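You operate a simulated robot arm through the tools that you are given. There is no shell and no other tool. Be economical: measure what you need, move in short steps, check, and stop when the job is done.

You are at the controls of a simulated robot arm. One attempt, no reset.

TASK
Fetch the purple filter and stand it on the green bracket. Open the cabinet drawer, fetch the blue block from the inside of the cabinet drawer and set it on the top of the goods table, then shut the drawer. Put one of the teal filters from the top of the goods table on the top of the packing table. Take the red ring and leave it on top of the grey tape tin. Do these in any order. Set down upright: purple filter, blue block, teal filter.
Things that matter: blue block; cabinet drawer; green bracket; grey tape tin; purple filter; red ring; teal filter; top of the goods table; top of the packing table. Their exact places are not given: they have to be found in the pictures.

The check looks at the end state, three seconds after you hand in, the way a careful person would. Anything else that was tipped, shoved, dropped, spilled or broken makes it a failure.

THE ROBOT
A 7-joint arm with a vacuum gripper on a trunk, on a base that drives. Base frame: it is fixed to the floor where the robot stands at the start and does not move with it; the origin is under the middle of the robot, x ahead of it, y to its left, z up. Units: mm, rad, N and s.
With the tool pointing down near the work surface it reaches from about 160 to 840 mm from the robot's upright axis, wherever it stands. Its first joint turns from -2.897 to 2.897 rad. Places, roughly: blue block [-5750, 1750, 750]; cabinet drawer [-5800, 1800, 700]; green bracket (6x8x3 cm) [1100, -1300, 800]; grey tape tin [-3500, 500, 750]; purple filter [750, 0, 750]; red ring (6x6x2 cm) [-5600, 4300, 800]; teal filter [-5500, 4250, 750]; top of the goods table [-5800, 4300, 800]; top of the packing table [-3600, 200, 800]. Payload 1.88 kg.
Tool frame: the origin (TCP) lies in the middle of the cups' lips, and z points out of the cups. The gripper has 1 cup of 32 mm across, covering 32 by 32 mm (tool x, y); the bellows give 14 mm. With the vacuum on, a cup seals on a smooth face that it is pressed against (1 to 4 N); it does not hold porous or soft things. The pull reaches 41 N.
Orientation is told as [roll, pitch, yaw] about the base's x, y, z axes, in that order, counted from this pose: with the cups facing straight down, the tool's x points along the base's -x, its y along +y and its z along -z.

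THE INTERFACE
- The arm moves only by the tool apply_moves. Its argument "steps" is a list of rows, each a list of 7 numbers: the turn, a rotation vector about the tool's x, y, z in rad, then the shift along the tool's x, y, z in m, then the vacuum: 1 switches it on, 0 off. In form: [[rx, ry, rz, dx, dy, dz, vacuum], ...]. A call has 1 to 8 rows; each row is the pose to reach, as a shift and turn from the pose commanded when the call began, along the tool's axes at that moment. Each row takes 0.2 s and may step no farther than 50 mm and 0.15 rad from the row before; otherwise, or with a gripper value out of range, the whole call is refused. A pose out of reach is approached as far as the arm can. The call stops where the force on the tool passes 40 N (or 10 N more than at its start, if that is more) or the arm is blocked; 0.2 s more then pass. The pull builds up within a second once a cup has sealed. Time passes only in rows, and 0.2 s behind the last, so rows that repeat a pose give it time. It gives the time, the measured TCP pose, the force on the tool (base axes) and the pull of the vacuum at its end, in the units of the frame above (readings bear some noise), with the torque about the TCP (base axes, N m) and any sound that the robot's microphone picked up, and new pictures: "show" is both (left out), scene, wrist or none.
- Cameras (640 x 400 px; columns grow to the right, rows downward): "scene" is now at [33.9, 149.2, 1506.5]; the picture's right is [-0.13, -0.99, 0.00], its down [-0.67, 0.09, -0.74] and it looks along [0.73, -0.10, -0.67] (base axes); focal length 252 px, centre (320, 200). "wrist" rides on the gripper at [82, 14, -216] in the tool frame; the picture's right is [-0.17, 0.99, 0.00], its down [-0.91, -0.15, -0.37] and it looks along [-0.37, -0.06, 0.93] (tool axes); focal length 243 px, centre (320, 200).
- raise_lower(by): slides the trunk up (or, below 0, down) by that many mm; the arm and the scene camera ride with it, the base frame stays. It gives what a move gives, with no picture.
- steer(legs): drives the robot by 1 to 6 legs, each [ahead, left, turn to the left] in mm, mm and rad, along the robot's own axes; the way and the turn of a leg run together, so that a leg with both is an arc; at most 1500 mm and 3.142 rad a leg. The arm and the cameras ride along, it lands a little off, and it stops where it bumps. It gives what a move gives, and a new picture of the scene camera.
- pan_tilt(pan, tilt): turns the head with the scene camera to pan (to the left, within 2.705 rad either way) and tilt (down, from -0.506 to 1.204), counted from straight ahead of the robot. It gives what a move gives, and a new picture of the scene camera.
- locate(camera, pixels): for up to 12 pixels [column, row] of the newest picture of that camera ("zoom" is the newest enlarged one), the place [x, y, z] in the base frame of the surface seen there, good to about 2 mm, but the place of the scene camera against the robot may be out by one fixed shift of up to 18 mm in any direction. It takes no simulated time.
- zoom(camera, box): a new picture of the part [left, top, right, bottom] of that camera's present view, enlarged. It takes no simulated time.
- hand_in(): hands the job in; it is judged then, once.

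Go step by step. Measure first, check grasps and placings, and put right what went wrong. The budget is 110 turns and 260 pictures, counting those below and the enlarged ones. Unless the task says otherwise, let go and move clear before handing in, and close with one line.

The tools are called by a JSON object that holds its "method" and its "body". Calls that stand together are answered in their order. apply_moves: Moves the arm, as the interface text tells. Its arguments: {"type":"object","properties":{"steps":{"type":"array","items":{"type":"array","items":{"type":"number"}}},"show":{"type":"string","enum":["both","scene","wrist","none"]}},"required":["steps"]} The other tools are called the same way: raise_lower (by) slides the trunk up or down; steer (legs) drives the base; pan_tilt (pan, tilt) turns the head that bears the scene camera; locate (camera, pixels) gives the place of the surface under pixels of a picture; zoom (camera, box) takes an enlarged picture of a part of a camera's view; hand_in () hands the job in.

At the start:

```text
clock: 0.0
position: [456.3, 80.9, 1070.1]
tcp_rot: [-0.003, 0.001, -0.001]
force: [0.2, -0.2, -0.2]
ft_torque: [-0.01, 0.01, -0.03]
pull: 0.1
trunk travel left (down, up): [-450.0, 140.0]
robot x, y, heading: [2.9, -1.0, 0.002]
head pan, tilt: [-0.134, 0.74]
```

scene: 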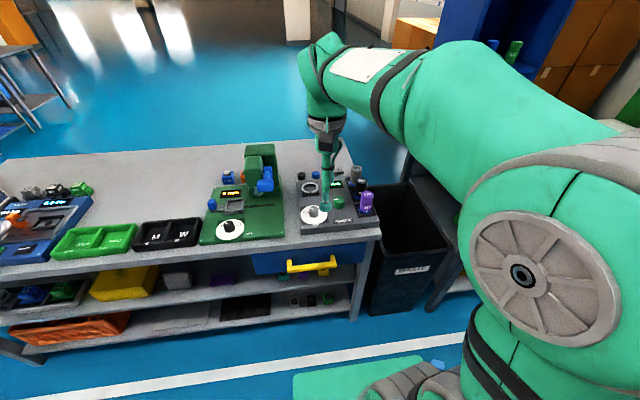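
wrist: 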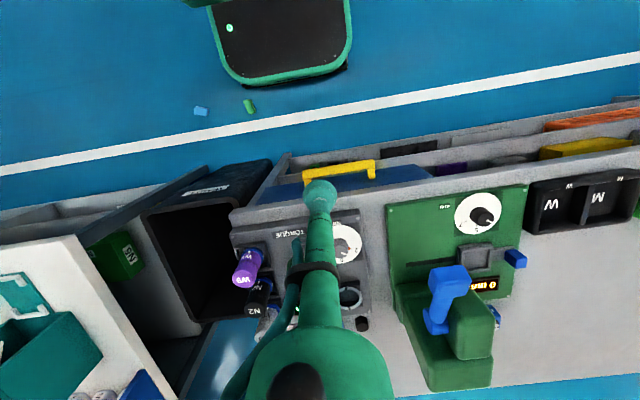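

The purple filter shows at scene (365,202) and wrist (245,268). I'll zoom in on it and measure.

{"method": "zoom", "body": {"camera": "wrist", "box": [200, 210, 380, 330]}}

{"method": "zoom", "body": {"camera": "scene", "box": [280, 140, 400, 240]}}

{"method": "locate", "body": {"camera": "wrist", "pixels": [[245, 281], [242, 270], [250, 255], [260, 285], [235, 235], [340, 330], [110, 330], [150, 395], [40, 370]]}}

{"method": "locate", "body": {"camera": "scene", "pixels": [[366, 195], [364, 207], [357, 172], [335, 222]]}}

```text
3.33 times, centred on (290, 270) of wrist
```

zoom: 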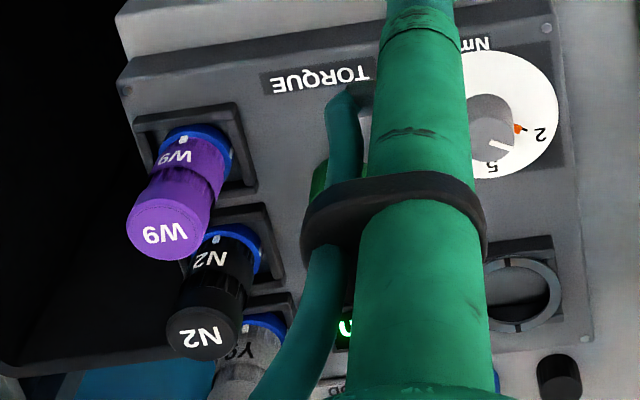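

```text
4.00 times, centred on (340, 190) of scene
```

zoom: 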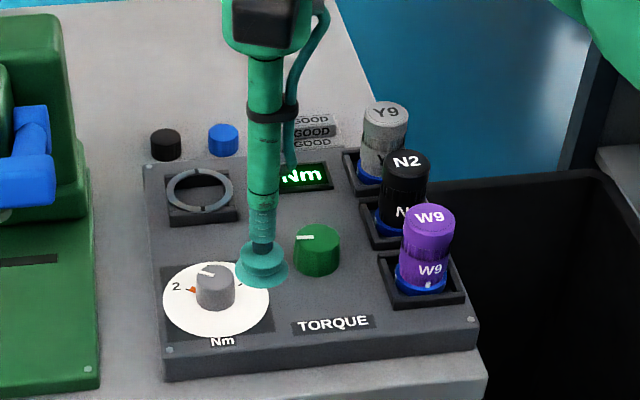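

```text
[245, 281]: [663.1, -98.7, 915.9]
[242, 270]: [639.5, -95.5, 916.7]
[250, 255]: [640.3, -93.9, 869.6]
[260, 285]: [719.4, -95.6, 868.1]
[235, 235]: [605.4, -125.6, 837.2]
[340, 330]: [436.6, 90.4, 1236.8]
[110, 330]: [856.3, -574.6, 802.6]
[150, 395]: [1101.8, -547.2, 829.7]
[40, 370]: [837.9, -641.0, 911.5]
```

```text
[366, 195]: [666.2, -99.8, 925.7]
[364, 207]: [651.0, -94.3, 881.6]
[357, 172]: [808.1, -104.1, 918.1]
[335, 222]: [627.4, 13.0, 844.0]
```

The purple filter's top face is near z 916. I'll sample its edges to find the centre, and look towards the bracket.

{"method": "locate", "body": {"camera": "zoom", "pixels": [[430, 217], [408, 220], [450, 220], [430, 208], [430, 228], [440, 215], [418, 225]]}}

{"method": "zoom", "body": {"camera": "wrist", "box": [220, 240, 280, 300]}}

{"method": "pan_tilt", "body": {"pan": -0.9, "tilt": 0.5}}

```text
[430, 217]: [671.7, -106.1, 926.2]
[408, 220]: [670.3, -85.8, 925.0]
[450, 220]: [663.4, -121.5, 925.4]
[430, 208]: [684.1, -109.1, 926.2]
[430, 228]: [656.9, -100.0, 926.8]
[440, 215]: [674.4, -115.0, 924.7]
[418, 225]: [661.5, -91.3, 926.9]
```

```text
6.67 times, centred on (250, 270) of wrist
```

zoom: 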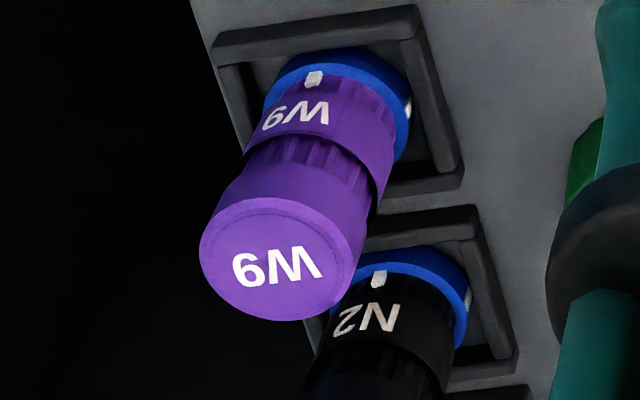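

```text
clock: 1.1
position: [457.4, 80.8, 1071.2]
tcp_rot: [0.0, 0.0, 0.0]
force: [0.4, 0.1, -0.2]
ft_torque: [0.0, 0.01, 0.0]
pull: 0.1
trunk travel left (down, up): [-450.0, 140.0]
robot x, y, heading: [-2.8, 1.5, 0.004]
head pan, tilt: [-0.901, 0.499]
```

scene: 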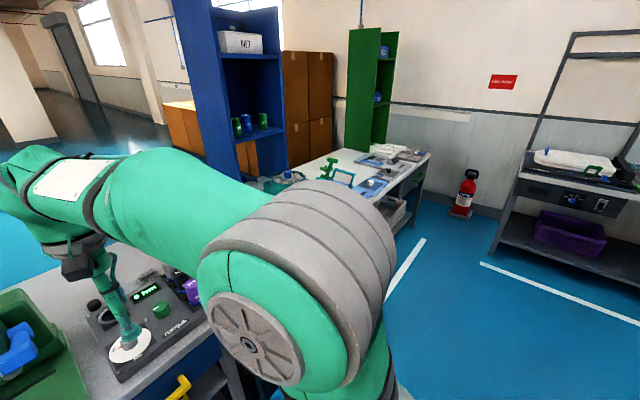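

The wrist zoom shows the W9 top at (285,258). I'll measure its edge there, and zoom towards the bracket on the far table.

{"method": "locate", "body": {"camera": "zoom", "pixels": [[278, 262], [215, 250], [343, 270], [285, 208], [272, 308], [350, 210], [310, 70], [420, 20], [450, 160], [245, 60]]}}

{"method": "zoom", "body": {"camera": "scene", "box": [240, 130, 440, 255]}}

```text
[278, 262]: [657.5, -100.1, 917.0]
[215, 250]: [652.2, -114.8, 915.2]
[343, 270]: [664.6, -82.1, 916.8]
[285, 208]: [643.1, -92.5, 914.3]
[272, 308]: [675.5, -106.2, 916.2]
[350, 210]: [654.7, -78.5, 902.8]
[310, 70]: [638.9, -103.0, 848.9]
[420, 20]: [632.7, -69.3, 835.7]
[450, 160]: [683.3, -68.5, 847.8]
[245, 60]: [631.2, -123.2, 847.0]
```

```text
3.20 times, centred on (340, 192) of scene
```

zoom: 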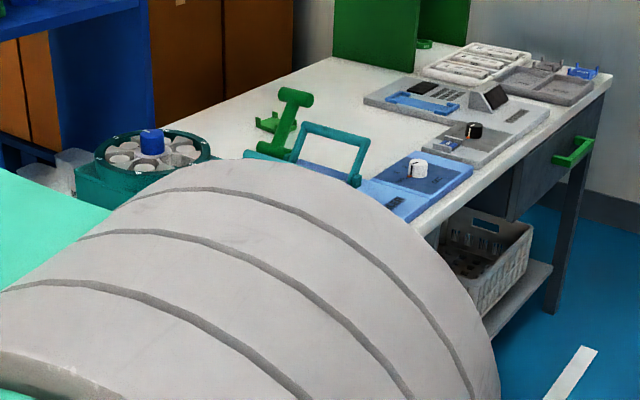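

The W9 filter's centre is about (660,-98) with its top at z 916. I'll move above it at the present height.

{"method": "apply_moves", "body": {"steps": [[0, 0, 0, -0.034, -0.03, 0, 0], [0, 0, 0, -0.068, -0.06, 0, 0], [0, 0, 0, -0.102, -0.09, 0, 0], [0, 0, 0, -0.136, -0.12, 0, 0], [0, 0, 0, -0.17, -0.15, 0.02, 0], [0, 0, 0, -0.203, -0.179, 0.05, 0], [0, 0, 0, -0.203, -0.179, 0.09, 0], [0, 0, 0, -0.203, -0.179, 0.09, 0]], "show": "wrist"}}

```text
refused: row 6 steps farther than a row can; nothing moved
```

{"method": "apply_moves", "body": {"steps": [[0, 0, 0, -0.034, -0.03, 0, 0], [0, 0, 0, -0.068, -0.06, 0, 0], [0, 0, 0, -0.102, -0.09, 0, 0], [0, 0, 0, -0.136, -0.12, 0, 0], [0, 0, 0, -0.17, -0.15, 0.01, 0], [0, 0, 0, -0.203, -0.179, 0.03, 0], [0, 0, 0, -0.203, -0.179, 0.075, 0], [0, 0, 0, -0.203, -0.179, 0.1, 0]], "show": "wrist"}}

```text
clock: 2.9
position: [661.2, -100.4, 969.5]
tcp_rot: [0.0, -0.001, 0.001]
force: [-0.3, -0.2, -0.7]
ft_torque: [0.0, 0.0, -0.02]
pull: 0.0
trunk travel left (down, up): [-450.0, 140.0]
robot x, y, heading: [-3.5, -1.9, 0.0]
head pan, tilt: [-0.901, 0.499]
```

wrist: 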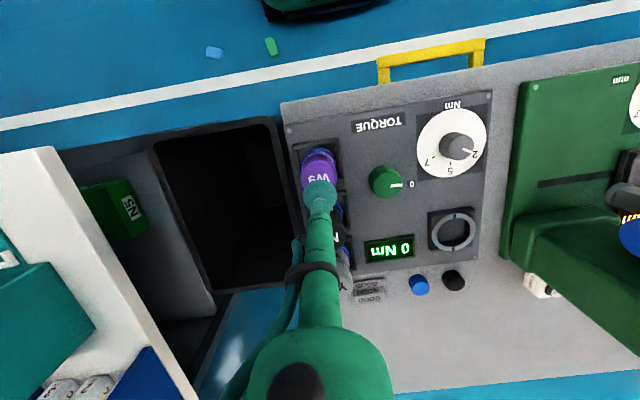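

The tool is over W9 at wrist (318,180). I'll check the alignment in a zoom before going down.

{"method": "zoom", "body": {"camera": "wrist", "box": [285, 140, 365, 220]}}

{"method": "locate", "body": {"camera": "wrist", "pixels": [[304, 185], [318, 166], [320, 181], [334, 170]]}}

```text
5.00 times, centred on (325, 180) of wrist
```

zoom: 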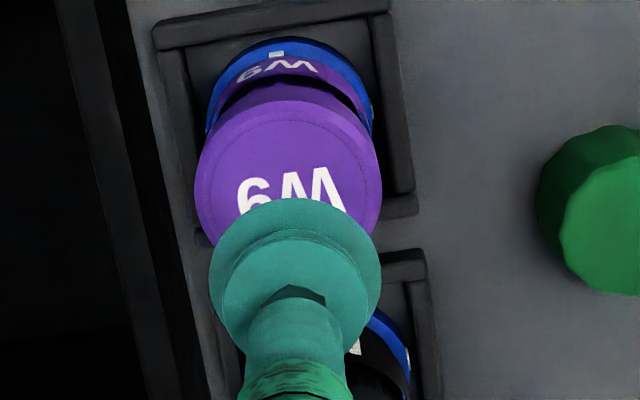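

```text
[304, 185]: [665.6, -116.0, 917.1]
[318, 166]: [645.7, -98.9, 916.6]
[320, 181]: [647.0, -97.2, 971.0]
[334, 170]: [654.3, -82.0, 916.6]
```

The alignment is good. I'll go down with vacuum on and press gently.

{"method": "apply_moves", "body": {"steps": [[0, 0, 0, 0, 0, 0.04, 1], [0, 0, 0, 0, 0, 0.05, 1], [0, 0, 0, 0, 0, 0.055, 1], [0, 0, 0, 0, 0, 0.057, 1], [0, 0, 0, 0, 0, 0.057, 1], [0, 0, 0, 0, 0, 0.057, 1], [0, 0, 0, 0, 0, 0.057, 1]], "show": "none"}}

```text
clock: 4.5
position: [658.8, -99.4, 914.1]
tcp_rot: [0.002, -0.001, 0.001]
force: [0.7, -2.0, 10.5]
ft_torque: [-0.06, 0.03, 0.02]
pull: 41.1
trunk travel left (down, up): [-450.0, 140.0]
robot x, y, heading: [-0.1, 1.1, 0.001]
head pan, tilt: [-0.901, 0.499]
```

It sealed, with pull at 41. I'll lift straight up slowly.

{"method": "apply_moves", "body": {"steps": [[0, 0, 0, 0, 0, -0.01, 1], [0, 0, 0, 0, 0, -0.03, 1], [0, 0, 0, 0, 0, -0.06, 1], [0, 0, 0, 0, 0, -0.1, 1], [0, 0, 0, 0, 0, -0.14, 1], [0, 0, 0, 0, 0, -0.17, 1], [0, 0, 0, 0, 0, -0.17, 1]], "show": "wrist"}}

```text
clock: 6.1
position: [658.1, -99.7, 1082.7]
tcp_rot: [0.0, 0.0, 0.0]
force: [-0.1, -0.4, -0.9]
ft_torque: [0.03, -0.02, 0.01]
pull: 40.0
trunk travel left (down, up): [-450.0, 140.0]
robot x, y, heading: [1.3, 0.6, -0.001]
head pan, tilt: [-0.901, 0.499]
```

wrist: 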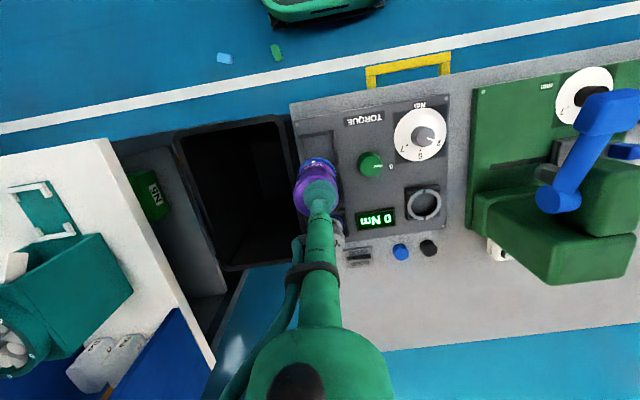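

{"method": "zoom", "body": {"camera": "wrist", "box": [270, 120, 370, 220]}}

{"method": "locate", "body": {"camera": "wrist", "pixels": [[316, 163], [302, 182], [150, 195], [42, 200], [90, 290], [180, 310], [60, 160]]}}

{"method": "pan_tilt", "body": {"pan": -1.2, "tilt": 0.7}}

```text
4.00 times, centred on (320, 170) of wrist
```

zoom: 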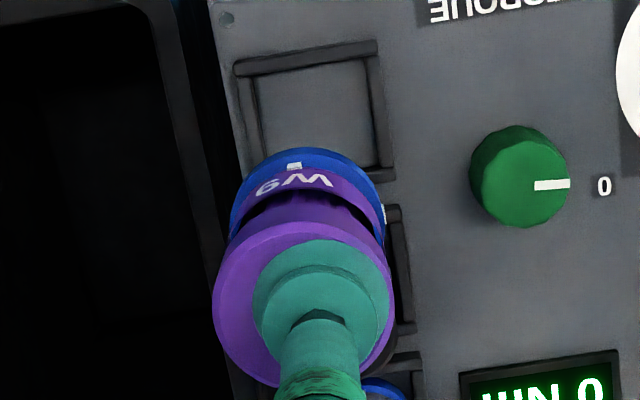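

```text
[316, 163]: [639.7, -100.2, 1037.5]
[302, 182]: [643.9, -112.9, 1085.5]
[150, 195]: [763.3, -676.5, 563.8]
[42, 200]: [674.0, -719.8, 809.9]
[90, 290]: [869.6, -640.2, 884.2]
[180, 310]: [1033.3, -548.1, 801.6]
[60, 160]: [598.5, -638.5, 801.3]
```

```text
clock: 6.9
position: [658.8, -99.5, 1083.3]
tcp_rot: [0.001, 0.0, -0.001]
force: [-0.4, -0.2, -0.3]
ft_torque: [0.0, 0.03, 0.0]
pull: 40.8
trunk travel left (down, up): [-450.0, 140.0]
robot x, y, heading: [-1.8, -0.9, -0.002]
head pan, tilt: [-1.201, 0.7]
```

scene: 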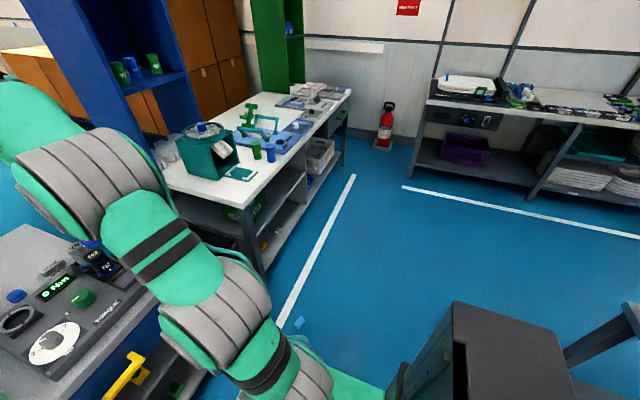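

The filter is held. The side table shows around scene (160–350, 85–210), so I'll zoom in for the bracket.

{"method": "zoom", "body": {"camera": "scene", "box": [150, 70, 360, 220]}}

{"method": "locate", "body": {"camera": "scene", "pixels": [[249, 113], [247, 125], [257, 150], [269, 152], [268, 195], [342, 92], [240, 175], [163, 158], [300, 100]]}}

```text
2.67 times, centred on (255, 145) of scene
```

zoom: 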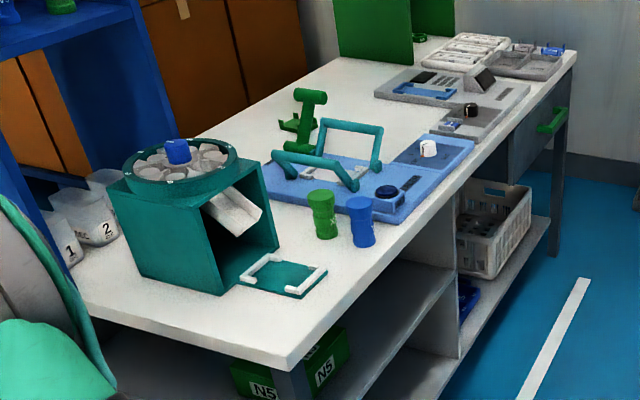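

```text
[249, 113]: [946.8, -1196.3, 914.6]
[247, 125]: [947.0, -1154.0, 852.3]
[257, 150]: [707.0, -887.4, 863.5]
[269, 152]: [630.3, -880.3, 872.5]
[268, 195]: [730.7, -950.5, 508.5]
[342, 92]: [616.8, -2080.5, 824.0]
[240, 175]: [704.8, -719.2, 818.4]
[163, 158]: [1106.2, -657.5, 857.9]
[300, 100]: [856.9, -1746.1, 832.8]
```

{"method": "zoom", "body": {"camera": "scene", "box": [225, 90, 305, 150]}}

{"method": "zoom", "body": {"camera": "scene", "box": [275, 70, 355, 130]}}

```text
6.67 times, centred on (265, 120) of scene
```

zoom: 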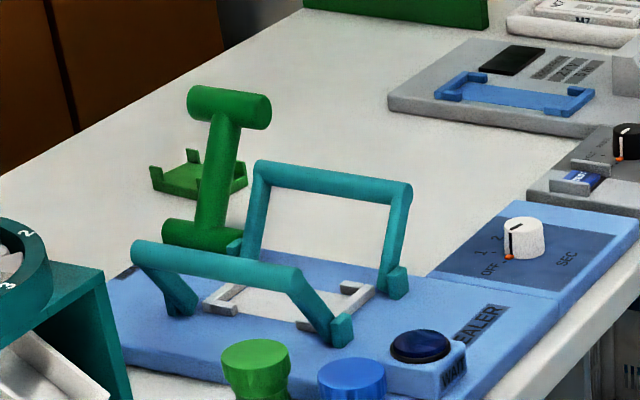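

```text
6.67 times, centred on (315, 100) of scene
```

zoom: 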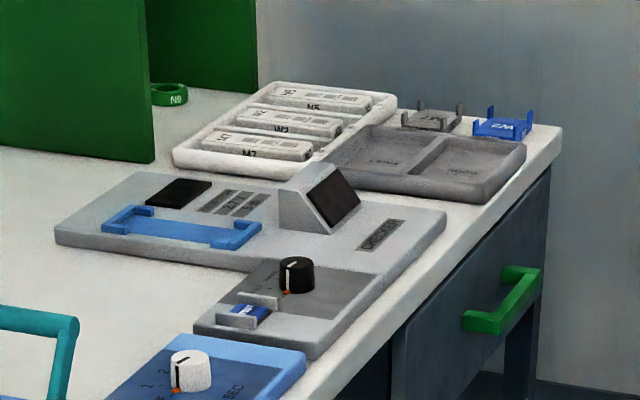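

The green bracket with corner posts sits behind the green tool at scene about (245,117). I'll measure it.

{"method": "locate", "body": {"camera": "scene", "pixels": [[245, 117], [246, 119], [241, 118], [239, 115], [246, 114], [254, 119]]}}

{"method": "pan_tilt", "body": {"pan": -2.4, "tilt": 0.5}}

```text
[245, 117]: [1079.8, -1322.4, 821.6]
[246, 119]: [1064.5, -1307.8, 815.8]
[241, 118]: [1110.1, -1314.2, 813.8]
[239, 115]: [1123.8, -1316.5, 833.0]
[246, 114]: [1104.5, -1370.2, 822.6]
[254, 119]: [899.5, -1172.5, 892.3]
```

```text
clock: 8.3
position: [658.7, -101.1, 1083.7]
tcp_rot: [0.0, -0.001, 0.0]
force: [1.2, 0.4, -0.7]
ft_torque: [0.01, 0.02, 0.01]
pull: 40.2
trunk travel left (down, up): [-450.0, 140.0]
robot x, y, heading: [-1.9, 1.6, -0.002]
head pan, tilt: [-2.4, 0.499]
```

scene: 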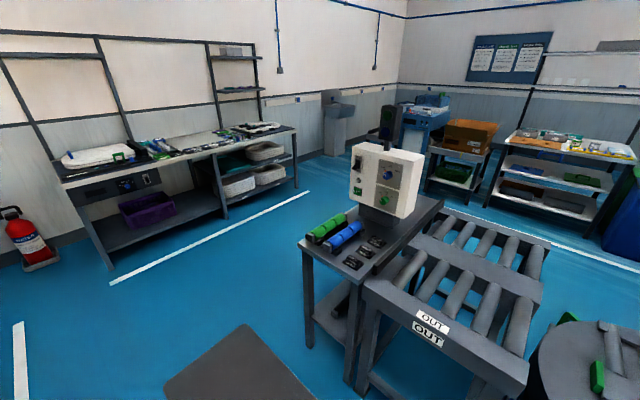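

The bracket is at about (1095,-1330). Before driving I need the table front edge, the base size and what the dark object at scene (240,370) is.

{"method": "locate", "body": {"camera": "scene", "pixels": [[240, 370], [245, 330], [300, 390], [170, 390], [310, 360], [350, 370], [400, 310], [110, 280], [20, 325], [600, 380]]}}

{"method": "locate", "body": {"camera": "wrist", "pixels": [[320, 35], [272, 15], [320, 10], [380, 10], [225, 58]]}}

{"method": "pan_tilt", "body": {"pan": -1.5, "tilt": 0.9}}

```text
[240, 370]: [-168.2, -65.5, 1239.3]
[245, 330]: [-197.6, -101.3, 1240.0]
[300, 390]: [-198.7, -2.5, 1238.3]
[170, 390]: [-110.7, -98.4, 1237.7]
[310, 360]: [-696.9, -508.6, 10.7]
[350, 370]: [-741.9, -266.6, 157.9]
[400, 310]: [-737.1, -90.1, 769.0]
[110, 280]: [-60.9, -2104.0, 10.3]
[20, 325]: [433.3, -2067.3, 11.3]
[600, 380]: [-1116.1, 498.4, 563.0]
```

```text
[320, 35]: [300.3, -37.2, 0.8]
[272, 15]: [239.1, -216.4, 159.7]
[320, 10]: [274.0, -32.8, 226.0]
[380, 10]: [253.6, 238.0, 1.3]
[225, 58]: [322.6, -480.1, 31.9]
```

```text
clock: 9.5
position: [658.6, -99.7, 1083.9]
tcp_rot: [-0.001, -0.001, -0.001]
force: [0.8, -0.2, -0.9]
ft_torque: [-0.01, 0.0, -0.03]
pull: 40.9
trunk travel left (down, up): [-450.0, 140.0]
robot x, y, heading: [-0.2, -1.2, -0.001]
head pan, tilt: [-1.499, 0.901]
```

scene: 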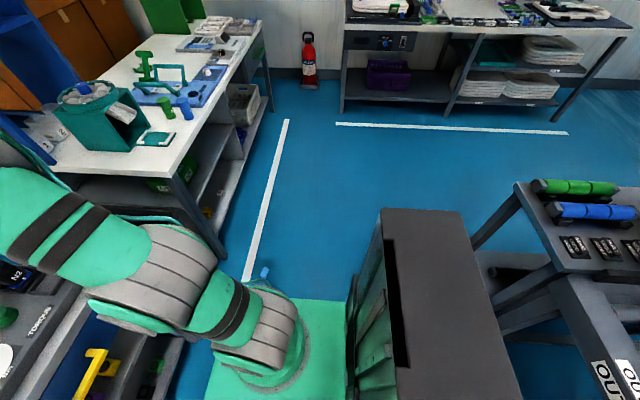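

The base front is about 285 ahead and it's about 235 to each side. Now the side table's front edge and the floor litter.

{"method": "locate", "body": {"camera": "scene", "pixels": [[172, 176], [205, 125], [235, 78], [258, 40], [225, 258], [268, 105], [264, 272], [250, 275], [286, 125], [245, 275], [145, 100], [55, 165]]}}

{"method": "locate", "body": {"camera": "wrist", "pixels": [[276, 50], [224, 58], [410, 75], [250, 140], [100, 130]]}}

{"method": "zoom", "body": {"camera": "scene", "box": [190, 220, 310, 320]}}

```text
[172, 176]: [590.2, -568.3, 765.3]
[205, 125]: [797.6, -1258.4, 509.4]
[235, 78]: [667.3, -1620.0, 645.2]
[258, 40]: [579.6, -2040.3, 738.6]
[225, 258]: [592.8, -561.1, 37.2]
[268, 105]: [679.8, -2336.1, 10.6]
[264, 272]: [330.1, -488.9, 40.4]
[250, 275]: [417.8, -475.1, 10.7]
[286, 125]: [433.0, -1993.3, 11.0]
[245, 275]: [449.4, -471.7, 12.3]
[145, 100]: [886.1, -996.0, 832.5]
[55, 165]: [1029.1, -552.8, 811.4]
```

```text
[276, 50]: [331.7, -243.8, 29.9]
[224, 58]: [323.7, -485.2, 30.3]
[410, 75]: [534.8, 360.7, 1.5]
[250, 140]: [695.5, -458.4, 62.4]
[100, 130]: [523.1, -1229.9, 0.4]
```

```text
4.00 times, centred on (250, 270) of scene
```

zoom: 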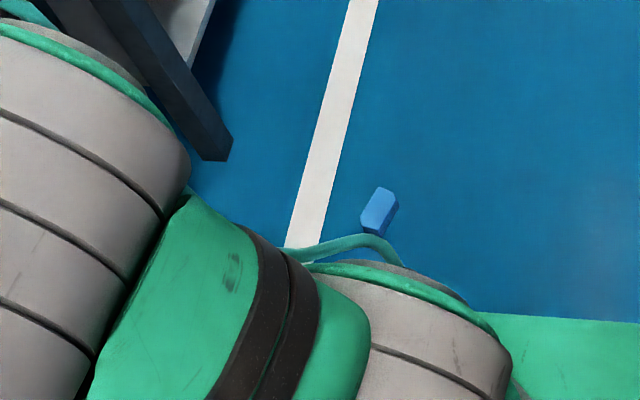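

The two floor pieces lie near (323,-485) and (332,-244), so I must back off before sliding sideways. The table front is at x≈585, so I'll park with the robot's side to the table to gain reach. First I'll check the base's half-width.

{"method": "locate", "body": {"camera": "scene", "pixels": [[300, 301], [340, 302], [325, 298], [320, 310], [345, 320]]}}

{"method": "steer", "body": {"legs": [[-230, 0, 0], [0, -1260, 0]]}}

```text
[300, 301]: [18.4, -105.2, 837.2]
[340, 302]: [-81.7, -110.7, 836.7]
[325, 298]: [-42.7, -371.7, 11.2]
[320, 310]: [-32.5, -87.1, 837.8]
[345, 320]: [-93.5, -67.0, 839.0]
```

```text
clock: 17.1
position: [436.4, -1338.1, 1082.8]
tcp_rot: [0.0, -0.001, 0.014]
force: [-0.3, -0.1, -0.6]
ft_torque: [0.05, 0.01, 0.01]
pull: 40.8
trunk travel left (down, up): [-450.0, 140.0]
robot x, y, heading: [-224.7, -1243.9, 0.013]
head pan, tilt: [-1.499, 0.901]
```

scene: 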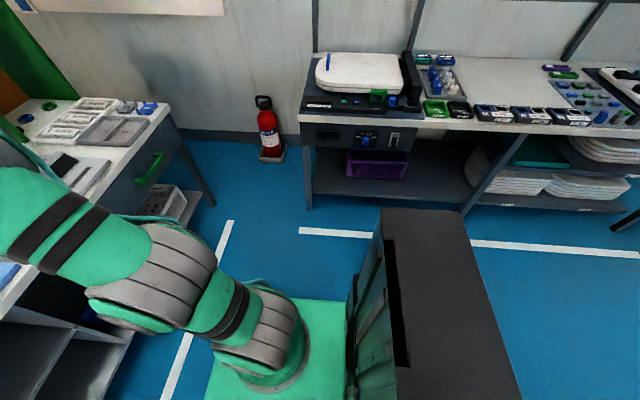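

Clear so far. I'll turn right to put my left side to the table and look left at the bracket.

{"method": "steer", "body": {"legs": [[0, 0, -1.584]]}}

{"method": "pan_tilt", "body": {"pan": 1.45, "tilt": 0.7}}

```text
clock: 21.4
position: [-326.2, -1906.8, 1083.5]
tcp_rot: [-0.001, -0.002, -1.575]
force: [0.0, 0.5, -0.9]
ft_torque: [-0.01, 0.0, -0.03]
pull: 40.6
trunk travel left (down, up): [-450.0, 140.0]
robot x, y, heading: [-225.8, -1247.8, -1.579]
head pan, tilt: [-1.499, 0.901]
```

scene: 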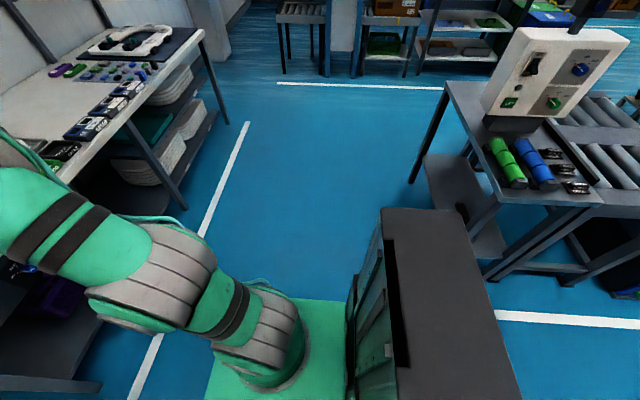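

```text
clock: 24.0
position: [-327.0, -1905.4, 1083.5]
tcp_rot: [0.0, 0.001, -1.573]
force: [0.3, 0.9, -1.3]
ft_torque: [0.0, 0.03, -0.02]
pull: 40.4
trunk travel left (down, up): [-450.0, 140.0]
robot x, y, heading: [-225.0, -1249.4, -1.575]
head pan, tilt: [1.45, 0.7]
```

scene: 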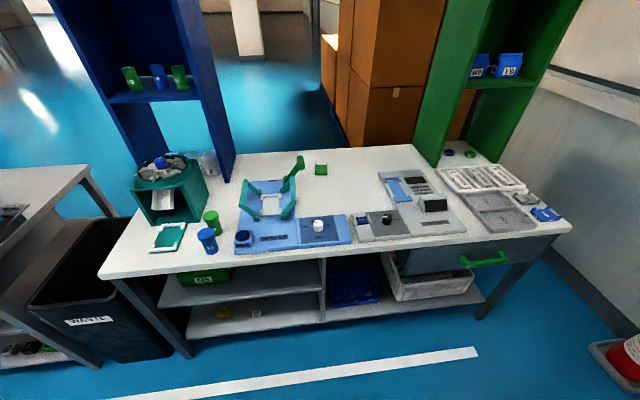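

Good view: the bracket is at scene (320,168), with the green tool beside it at (292,175). I'll zoom and measure.

{"method": "zoom", "body": {"camera": "scene", "box": [280, 145, 360, 195]}}

{"method": "locate", "body": {"camera": "scene", "pixels": [[320, 170], [315, 174], [326, 173], [326, 166], [315, 166], [298, 160], [125, 282], [260, 265], [500, 240], [180, 347], [250, 320], [480, 310]]}}

```text
8.00 times, centred on (320, 170) of scene
```

zoom: 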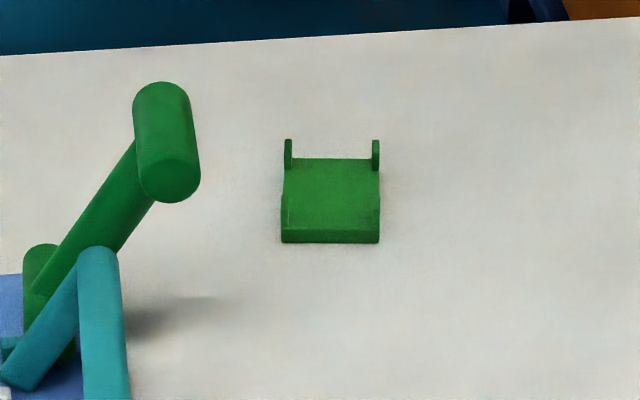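

```text
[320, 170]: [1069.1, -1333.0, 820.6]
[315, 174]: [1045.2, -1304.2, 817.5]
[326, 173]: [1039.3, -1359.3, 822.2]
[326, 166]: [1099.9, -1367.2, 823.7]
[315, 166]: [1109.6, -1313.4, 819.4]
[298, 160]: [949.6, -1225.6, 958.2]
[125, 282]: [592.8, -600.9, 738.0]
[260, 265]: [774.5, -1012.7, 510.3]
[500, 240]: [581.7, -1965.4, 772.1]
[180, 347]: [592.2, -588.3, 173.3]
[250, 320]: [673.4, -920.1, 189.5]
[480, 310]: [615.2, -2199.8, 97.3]
```

The bracket's centre is about (1070,-1335) and its plate top is near z 815. I'll slide left to the table, keeping side clearance.

{"method": "steer", "body": {"legs": [[70, 530, 0]]}}

```text
clock: 27.0
position: [195.3, -1978.8, 1082.7]
tcp_rot: [-0.001, 0.001, -1.578]
force: [0.4, -0.1, -0.9]
ft_torque: [0.02, 0.0, 0.02]
pull: 40.0
trunk travel left (down, up): [-450.0, 140.0]
robot x, y, heading: [300.3, -1320.7, -1.575]
head pan, tilt: [1.45, 0.7]
```

scene: 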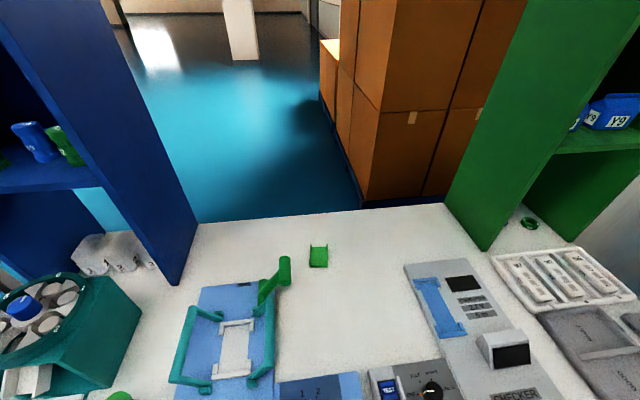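

The arm must swing left about 95°. I'll retract to a smaller radius while swinging, yawing the tool along with it.

{"method": "apply_moves", "body": {"steps": [[0, 0, -0.06, 0.015, 0.041, 0, 1], [0, 0, -0.12, 0.0325, 0.0806, 0, 1], [0, 0, -0.18, 0.052, 0.118, 0, 1], [0, 0, -0.24, 0.074, 0.152, 0, 1], [0, 0, -0.3, 0.098, 0.1845, 0, 1], [0, 0, -0.36, 0.123, 0.214, 0, 1], [0, 0, -0.42, 0.15, 0.241, 0, 1], [0, 0, -0.48, 0.178, 0.265, 0, 1]], "show": "none"}}

{"method": "locate", "body": {"camera": "scene", "pixels": [[484, 250], [320, 262], [312, 247], [327, 246], [311, 268], [327, 267], [284, 262], [529, 222], [448, 205], [315, 207], [310, 257], [328, 257]]}}

```text
clock: 28.8
position: [461.4, -1803.2, 1083.7]
tcp_rot: [0.0, -0.001, -1.099]
force: [-0.6, -0.3, -1.0]
ft_torque: [0.01, -0.04, 0.02]
pull: 40.7
trunk travel left (down, up): [-450.0, 140.0]
robot x, y, heading: [300.5, -1321.3, -1.576]
head pan, tilt: [1.45, 0.7]
```

```text
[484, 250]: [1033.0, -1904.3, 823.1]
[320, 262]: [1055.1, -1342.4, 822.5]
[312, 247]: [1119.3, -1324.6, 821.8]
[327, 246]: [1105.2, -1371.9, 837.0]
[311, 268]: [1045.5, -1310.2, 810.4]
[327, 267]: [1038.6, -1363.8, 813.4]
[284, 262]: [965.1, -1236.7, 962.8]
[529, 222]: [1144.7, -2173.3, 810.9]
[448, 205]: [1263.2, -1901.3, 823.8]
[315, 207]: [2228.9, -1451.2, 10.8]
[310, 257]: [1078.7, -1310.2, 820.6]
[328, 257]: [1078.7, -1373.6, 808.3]
```

The bracket is at about (1078,-1340) and the green shelf is well away at y≤-1904. I'll go along a straight line towards the bracket at this height.

{"method": "apply_moves", "body": {"steps": [[0, 0, -0.07, 0.0088, 0.0472, 0, 1], [0, 0, -0.14, 0.0176, 0.0944, 0, 1], [0, 0, -0.21, 0.0264, 0.1416, 0, 1], [0, 0, -0.28, 0.0352, 0.1888, 0, 1], [0, 0, -0.35, 0.044, 0.236, 0, 1], [0, 0, -0.42, 0.0528, 0.2832, 0, 1], [0, 0, -0.49, 0.0616, 0.3304, 0, 1], [0, 0, -0.56, 0.0702, 0.3776, 0, 1]], "show": "wrist"}}

```text
clock: 30.6
position: [768.3, -1568.9, 1086.4]
tcp_rot: [-0.001, 0.0, -0.538]
force: [0.0, -0.5, -2.1]
ft_torque: [0.05, -0.02, -0.01]
pull: 40.6
trunk travel left (down, up): [-450.0, 140.0]
robot x, y, heading: [302.7, -1321.5, -1.58]
head pan, tilt: [1.45, 0.7]
```

wrist: 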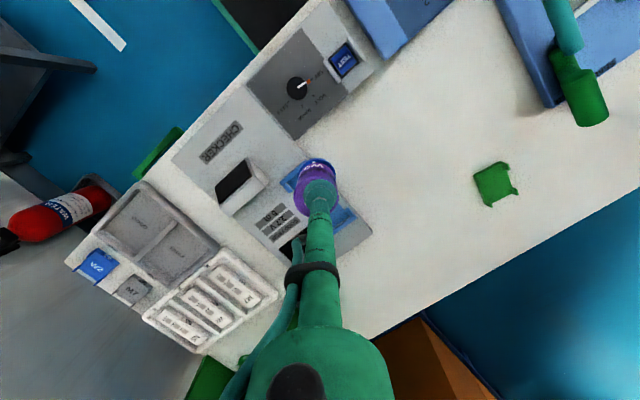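

The wrist sees the bracket at (494,185). I'll measure it there.

{"method": "zoom", "body": {"camera": "wrist", "box": [455, 160, 535, 210]}}

{"method": "locate", "body": {"camera": "wrist", "pixels": [[474, 175], [484, 206], [494, 185], [505, 165], [516, 192], [540, 200], [605, 112], [560, 60]]}}

```text
8.00 times, centred on (495, 185) of wrist
```

zoom: 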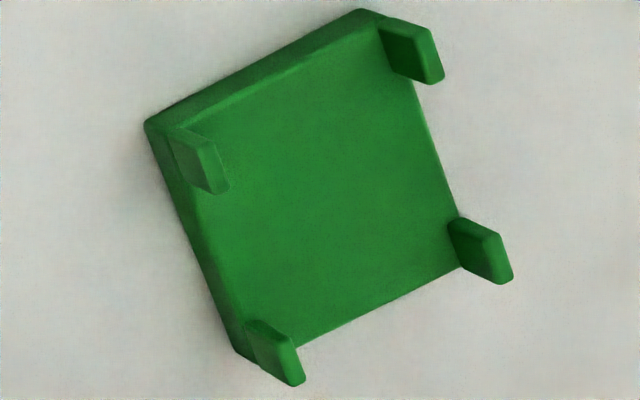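

```text
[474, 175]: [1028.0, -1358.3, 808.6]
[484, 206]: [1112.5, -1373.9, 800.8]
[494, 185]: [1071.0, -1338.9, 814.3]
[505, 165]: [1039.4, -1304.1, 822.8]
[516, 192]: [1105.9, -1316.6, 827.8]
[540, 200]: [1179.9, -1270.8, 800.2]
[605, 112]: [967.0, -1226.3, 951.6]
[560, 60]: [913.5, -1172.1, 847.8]
```

{"method": "locate", "body": {"camera": "zoom", "pixels": [[315, 185], [150, 123], [360, 12], [462, 225], [240, 352], [200, 160], [408, 50], [485, 250], [275, 355], [220, 100], [200, 250], [460, 265]]}}

```text
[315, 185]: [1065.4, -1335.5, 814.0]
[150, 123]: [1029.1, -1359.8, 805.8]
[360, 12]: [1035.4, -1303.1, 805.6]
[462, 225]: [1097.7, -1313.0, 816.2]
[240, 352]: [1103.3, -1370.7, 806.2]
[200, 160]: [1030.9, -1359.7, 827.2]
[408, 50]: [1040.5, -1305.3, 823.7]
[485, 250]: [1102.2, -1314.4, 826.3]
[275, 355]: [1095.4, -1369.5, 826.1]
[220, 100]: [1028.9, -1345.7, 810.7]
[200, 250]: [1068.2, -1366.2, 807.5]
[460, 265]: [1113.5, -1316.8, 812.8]
```

The bracket centre is (1070,-1337) with plate top z 814. I'll move over it.

{"method": "apply_moves", "body": {"steps": [[0, 0, -0.06, -0.0176, 0.0442, 0, 1], [0, 0, -0.12, -0.0352, 0.0885, 0, 1], [0, 0, -0.18, -0.0527, 0.1327, 0, 1], [0, 0, -0.24, -0.0703, 0.177, 0, 1], [0, 0, -0.3, -0.0879, 0.2212, 0, 1], [0, 0, -0.36, -0.1055, 0.2654, 0, 1], [0, 0, -0.42, -0.123, 0.3097, 0, 1], [0, 0, -0.48, -0.1406, 0.3539, 0, 1]], "show": "wrist"}}

```text
clock: 32.4
position: [1002.0, -1331.5, 1046.0]
tcp_rot: [0.0, 0.002, -0.084]
force: [0.8, -0.4, -1.6]
ft_torque: [0.04, 0.07, 0.01]
pull: 40.8
out of reach, approached as far as the arm can: row 6, 7, 8
trunk travel left (down, up): [-450.0, 140.0]
robot x, y, heading: [295.8, -1321.7, -1.577]
head pan, tilt: [1.45, 0.7]
```

wrist: 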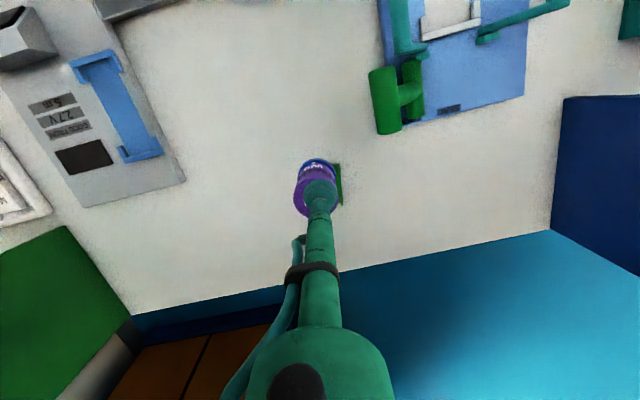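

The arm runs out of reach at this height. I'll raise the trunk so the tool sits lower relative to the arm, then come down and out.

{"method": "raise_lower", "body": {"by": 100}}

{"method": "apply_moves", "body": {"steps": [[0, 0, 0, 0, 0, 0.04, 1], [0, 0, 0, 0, 0, 0.08, 1], [0, 0, 0, 0, 0, 0.12, 1], [0, 0, 0, 0, 0, 0.12, 1]], "show": "none"}}

```text
clock: 33.8
position: [1000.9, -1331.6, 1146.6]
tcp_rot: [0.0, 0.0, -0.084]
force: [-0.4, 0.4, -1.6]
ft_torque: [0.03, -0.01, 0.0]
pull: 40.9
trunk travel left (down, up): [-550.0, 40.0]
robot x, y, heading: [300.6, -1319.6, -1.58]
head pan, tilt: [1.45, 0.7]
```

```text
clock: 34.8
position: [1001.4, -1329.3, 1025.3]
tcp_rot: [-0.001, -0.001, -0.083]
force: [0.1, -0.4, -0.3]
ft_torque: [0.03, 0.02, 0.03]
pull: 40.4
trunk travel left (down, up): [-550.0, 40.0]
robot x, y, heading: [299.6, -1322.2, -1.578]
head pan, tilt: [1.45, 0.7]
```

{"method": "apply_moves", "body": {"steps": [[0, 0, 0, 0, 0, 0.04, 1], [0, 0, 0, 0, 0, 0.075, 1], [0, 0, 0, -0.035, -0.001, 0.075, 1], [0, 0, 0, -0.0694, -0.0018, 0.075, 1], [0, 0, 0, -0.0694, -0.0018, 0.075, 1], [0, 0, 0, -0.0694, -0.0018, 0.075, 1]], "show": "wrist"}}

```text
clock: 36.2
position: [1067.0, -1338.0, 954.7]
tcp_rot: [-0.001, -0.005, -0.084]
force: [-0.4, 0.1, -1.3]
ft_torque: [0.0, -0.06, 0.04]
pull: 40.3
trunk travel left (down, up): [-550.0, 40.0]
robot x, y, heading: [300.0, -1322.5, -1.579]
head pan, tilt: [1.45, 0.7]
```

wrist: 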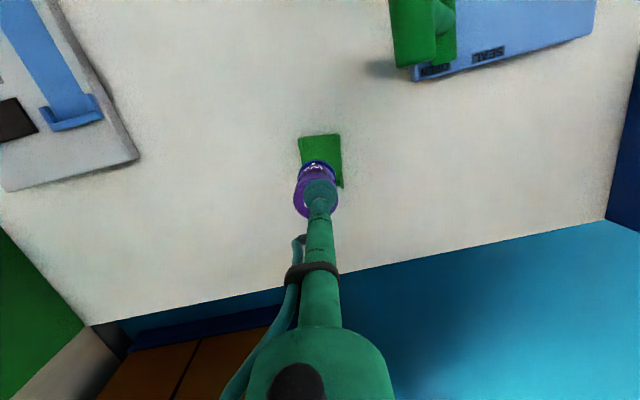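

{"method": "zoom", "body": {"camera": "wrist", "box": [280, 120, 360, 220]}}

{"method": "locate", "body": {"camera": "wrist", "pixels": [[299, 141], [340, 135], [318, 150], [342, 185], [318, 161]]}}

```text
4.00 times, centred on (320, 170) of wrist
```

zoom: 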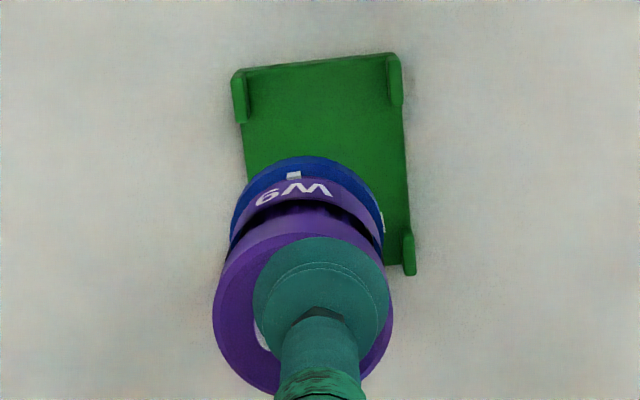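

```text
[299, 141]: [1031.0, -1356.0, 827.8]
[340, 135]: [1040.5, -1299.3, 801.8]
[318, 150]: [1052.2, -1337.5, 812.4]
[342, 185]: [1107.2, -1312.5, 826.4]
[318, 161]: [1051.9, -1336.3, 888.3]
```

{"method": "locate", "body": {"camera": "zoom", "pixels": [[217, 310], [390, 305], [300, 228], [235, 370], [380, 350], [232, 230], [382, 235], [310, 158], [403, 240], [245, 140]]}}

```text
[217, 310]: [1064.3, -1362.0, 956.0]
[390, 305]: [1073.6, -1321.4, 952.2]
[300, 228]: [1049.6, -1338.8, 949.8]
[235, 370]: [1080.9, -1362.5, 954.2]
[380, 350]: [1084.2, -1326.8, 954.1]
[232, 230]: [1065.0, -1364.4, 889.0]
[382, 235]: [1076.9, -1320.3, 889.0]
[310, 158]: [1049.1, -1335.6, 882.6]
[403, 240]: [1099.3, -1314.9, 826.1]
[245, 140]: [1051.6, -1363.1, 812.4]
```

The filter's actual centre is (1071,-1342), so I'll shift 5 mm in +y and lower it, reading the force.

{"method": "apply_moves", "body": {"steps": [[0, 0, 0, 0.0005, 0.005, 0, 1], [0, 0, 0, 0.0005, 0.005, 0.03, 1], [0, 0, 0, 0.0005, 0.005, 0.05, 1], [0, 0, 0, 0.0005, 0.005, 0.056, 1], [0, 0, 0, 0.0005, 0.005, 0.056, 1]], "show": "wrist"}}

```text
clock: 37.4
position: [1070.8, -1332.8, 896.2]
tcp_rot: [0.0, 0.0, -0.085]
force: [-0.9, -0.1, -0.7]
ft_torque: [0.04, 0.01, 0.01]
pull: 40.7
trunk travel left (down, up): [-550.0, 40.0]
robot x, y, heading: [301.3, -1320.5, -1.578]
head pan, tilt: [1.45, 0.7]
```

wrist: 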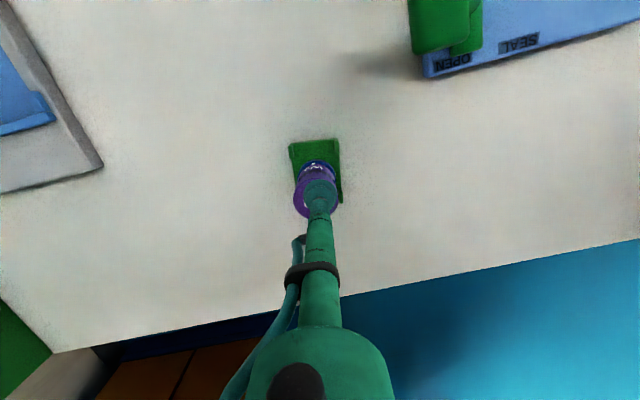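

No contact yet at z 896, so I'll go down a few more millimetres in small steps.

{"method": "apply_moves", "body": {"steps": [[0, 0, 0, 0, 0, 0.002, 1], [0, 0, 0, 0, 0, 0.004, 1], [0, 0, 0, 0, 0, 0.004, 1]], "show": "none"}}

{"method": "zoom", "body": {"camera": "wrist", "box": [270, 120, 370, 220]}}

```text
clock: 38.2
position: [1069.9, -1333.9, 892.6]
tcp_rot: [0.001, -0.001, -0.084]
force: [0.3, 0.0, 2.2]
ft_torque: [-0.02, -0.01, 0.03]
pull: 40.4
trunk travel left (down, up): [-550.0, 40.0]
robot x, y, heading: [295.8, -1321.6, -1.582]
head pan, tilt: [1.45, 0.7]
```

```text
4.00 times, centred on (320, 170) of wrist
```

zoom: 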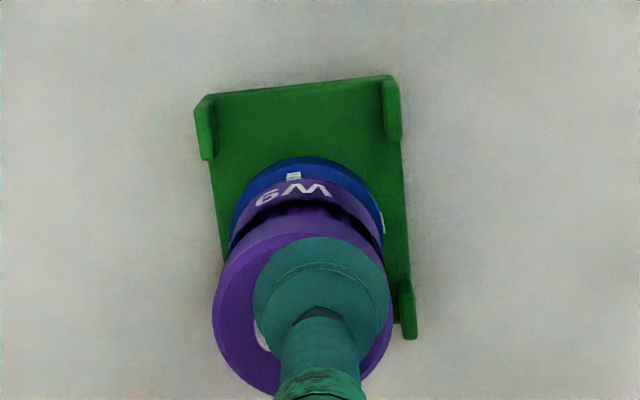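

Contact at 2.2 N, with the base inside the bracket. I'll release and rise.

{"method": "apply_moves", "body": {"steps": [[0, 0, 0, 0, 0, 0.004, 0], [0, 0, 0, 0, 0, 0.004, 0], [0, 0, 0, 0, 0, 0.004, 0], [0, 0, 0, 0, 0, 0.0, 0], [0, 0, 0, 0, 0, -0.015, 0], [0, 0, 0, 0, 0, -0.05, 0], [0, 0, 0, 0.03, 0, -0.08, 0], [0, 0, 0, 0.07, 0, -0.1, 0]], "show": "wrist"}}

```text
clock: 40.0
position: [1000.6, -1326.3, 988.8]
tcp_rot: [0.001, 0.0, -0.084]
force: [0.7, -0.6, 5.7]
ft_torque: [0.02, -0.04, 0.02]
pull: 0.2
trunk travel left (down, up): [-550.0, 40.0]
robot x, y, heading: [299.9, -1322.2, -1.584]
head pan, tilt: [1.45, 0.7]
```

wrist: 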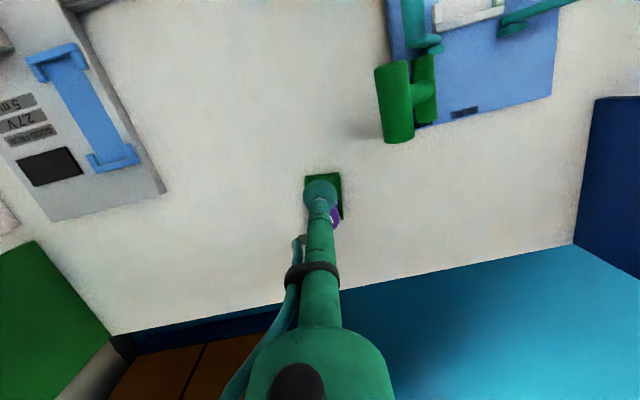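

Released. I'll retract the arm higher and closer, then check the result with the scene camera.

{"method": "apply_moves", "body": {"steps": [[0, 0, 0, 0.04, 0, -0.03, 0], [0, 0, 0, 0.08, 0, -0.06, 0], [0, 0, 0, 0.12, 0, -0.09, 0], [0, 0, 0, 0.16, -0.01, -0.11, 0], [0, 0, 0, 0.205, -0.02, -0.12, 0], [0, 0, 0, 0.25, -0.03, -0.12, 0], [0, 0, 0, 0.295, -0.05, -0.12, 0], [0, 0, 0, 0.335, -0.07, -0.12, 0]], "show": "scene"}}

{"method": "zoom", "body": {"camera": "scene", "box": [240, 200, 400, 300]}}

```text
clock: 41.8
position: [659.7, -1369.7, 1112.9]
tcp_rot: [0.0, -0.001, -0.082]
force: [-0.5, 0.4, 0.0]
ft_torque: [0.02, -0.04, 0.0]
pull: 0.0
trunk travel left (down, up): [-550.0, 40.0]
robot x, y, heading: [302.7, -1322.5, -1.578]
head pan, tilt: [1.45, 0.7]
```

scene: 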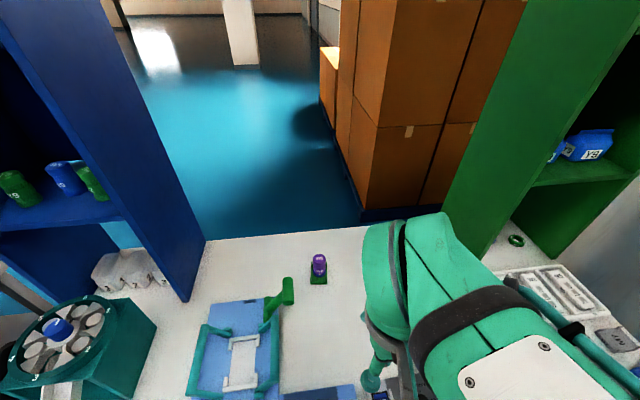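

```text
4.00 times, centred on (320, 250) of scene
```

zoom: 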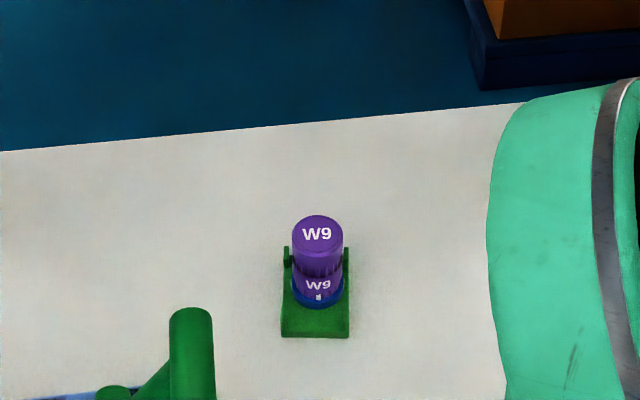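

W9 stands upright on the bracket. Next I'll drive away towards -x: clear the table, turn to face -x and look.

{"method": "steer", "body": {"legs": [[0, -450, 0], [0, 0, -1.57]]}}

{"method": "pan_tilt", "body": {"pan": 0, "tilt": 0.3}}

```text
clock: 48.3
position: [-198.6, -1679.2, 1113.4]
tcp_rot: [0.0, 0.0, -1.657]
force: [0.8, 0.2, 0.0]
ft_torque: [-0.04, 0.02, -0.01]
pull: 0.0
trunk travel left (down, up): [-550.0, 40.0]
robot x, y, heading: [-154.9, -1315.2, 3.126]
head pan, tilt: [1.45, 0.7]
```

scene: 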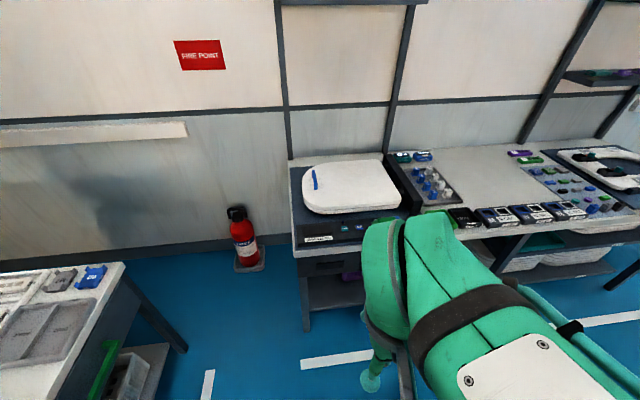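

```text
clock: 49.9
position: [-198.8, -1678.9, 1113.7]
tcp_rot: [0.001, 0.0, -1.655]
force: [-0.6, 0.5, 0.1]
ft_torque: [-0.03, 0.0, 0.01]
pull: 0.1
trunk travel left (down, up): [-550.0, 40.0]
robot x, y, heading: [-150.8, -1319.4, 3.133]
head pan, tilt: [0.0, 0.3]
```

scene: 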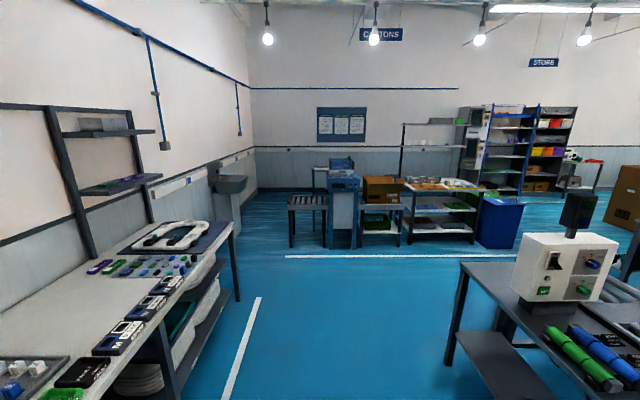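

{"method": "locate", "body": {"camera": "scene", "pixels": [[440, 187], [380, 235], [470, 235], [515, 245], [325, 245], [460, 335], [550, 370], [240, 300], [290, 245], [585, 155], [320, 350], [490, 320]]}}

{"method": "zoom", "body": {"camera": "scene", "box": [280, 90, 640, 260]}}

```text
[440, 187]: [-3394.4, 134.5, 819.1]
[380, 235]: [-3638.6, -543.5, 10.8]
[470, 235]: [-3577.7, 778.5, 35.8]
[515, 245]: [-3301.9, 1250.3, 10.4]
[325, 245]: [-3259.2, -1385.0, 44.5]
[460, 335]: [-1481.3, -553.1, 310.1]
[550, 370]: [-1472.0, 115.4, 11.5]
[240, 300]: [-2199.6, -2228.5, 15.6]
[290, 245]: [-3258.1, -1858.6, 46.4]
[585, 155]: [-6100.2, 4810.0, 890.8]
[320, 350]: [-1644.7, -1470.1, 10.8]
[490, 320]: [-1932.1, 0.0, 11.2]
```

```text
1.78 times, centred on (460, 175) of scene
```

zoom: 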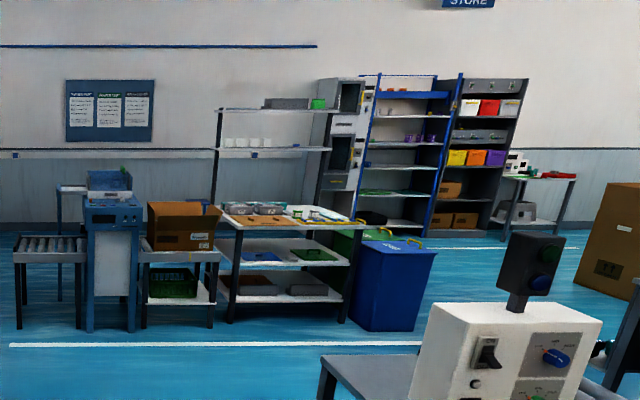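

The packing table is at x≈-3300, y -200..800. The cabinet is beyond it on the left of the racks, and the goods table is at (-6000,4700). I'll drive along the open lane in front of the packing table.

{"method": "steer", "body": {"legs": [[1100, 0, 0], [1100, 0, 0], [0, 1, -0.6]]}}

```text
clock: 62.4
position: [-2573.9, -1597.6, 1112.5]
tcp_rot: [0.001, 0.0, -2.233]
force: [-0.3, 0.4, 0.3]
ft_torque: [0.0, -0.01, 0.05]
pull: 0.1
trunk travel left (down, up): [-550.0, 40.0]
robot x, y, heading: [-2331.8, -1321.9, 2.554]
head pan, tilt: [0.0, 0.3]
```

scene: 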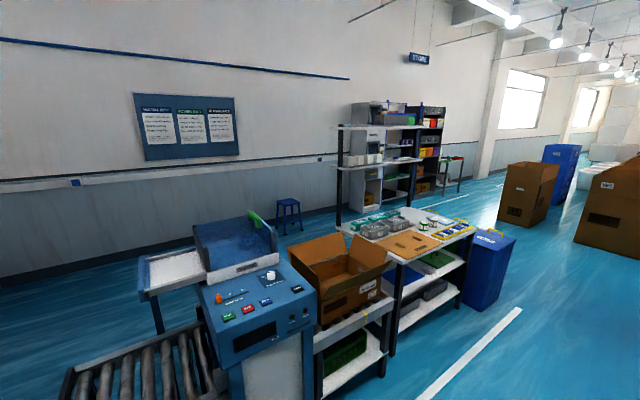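

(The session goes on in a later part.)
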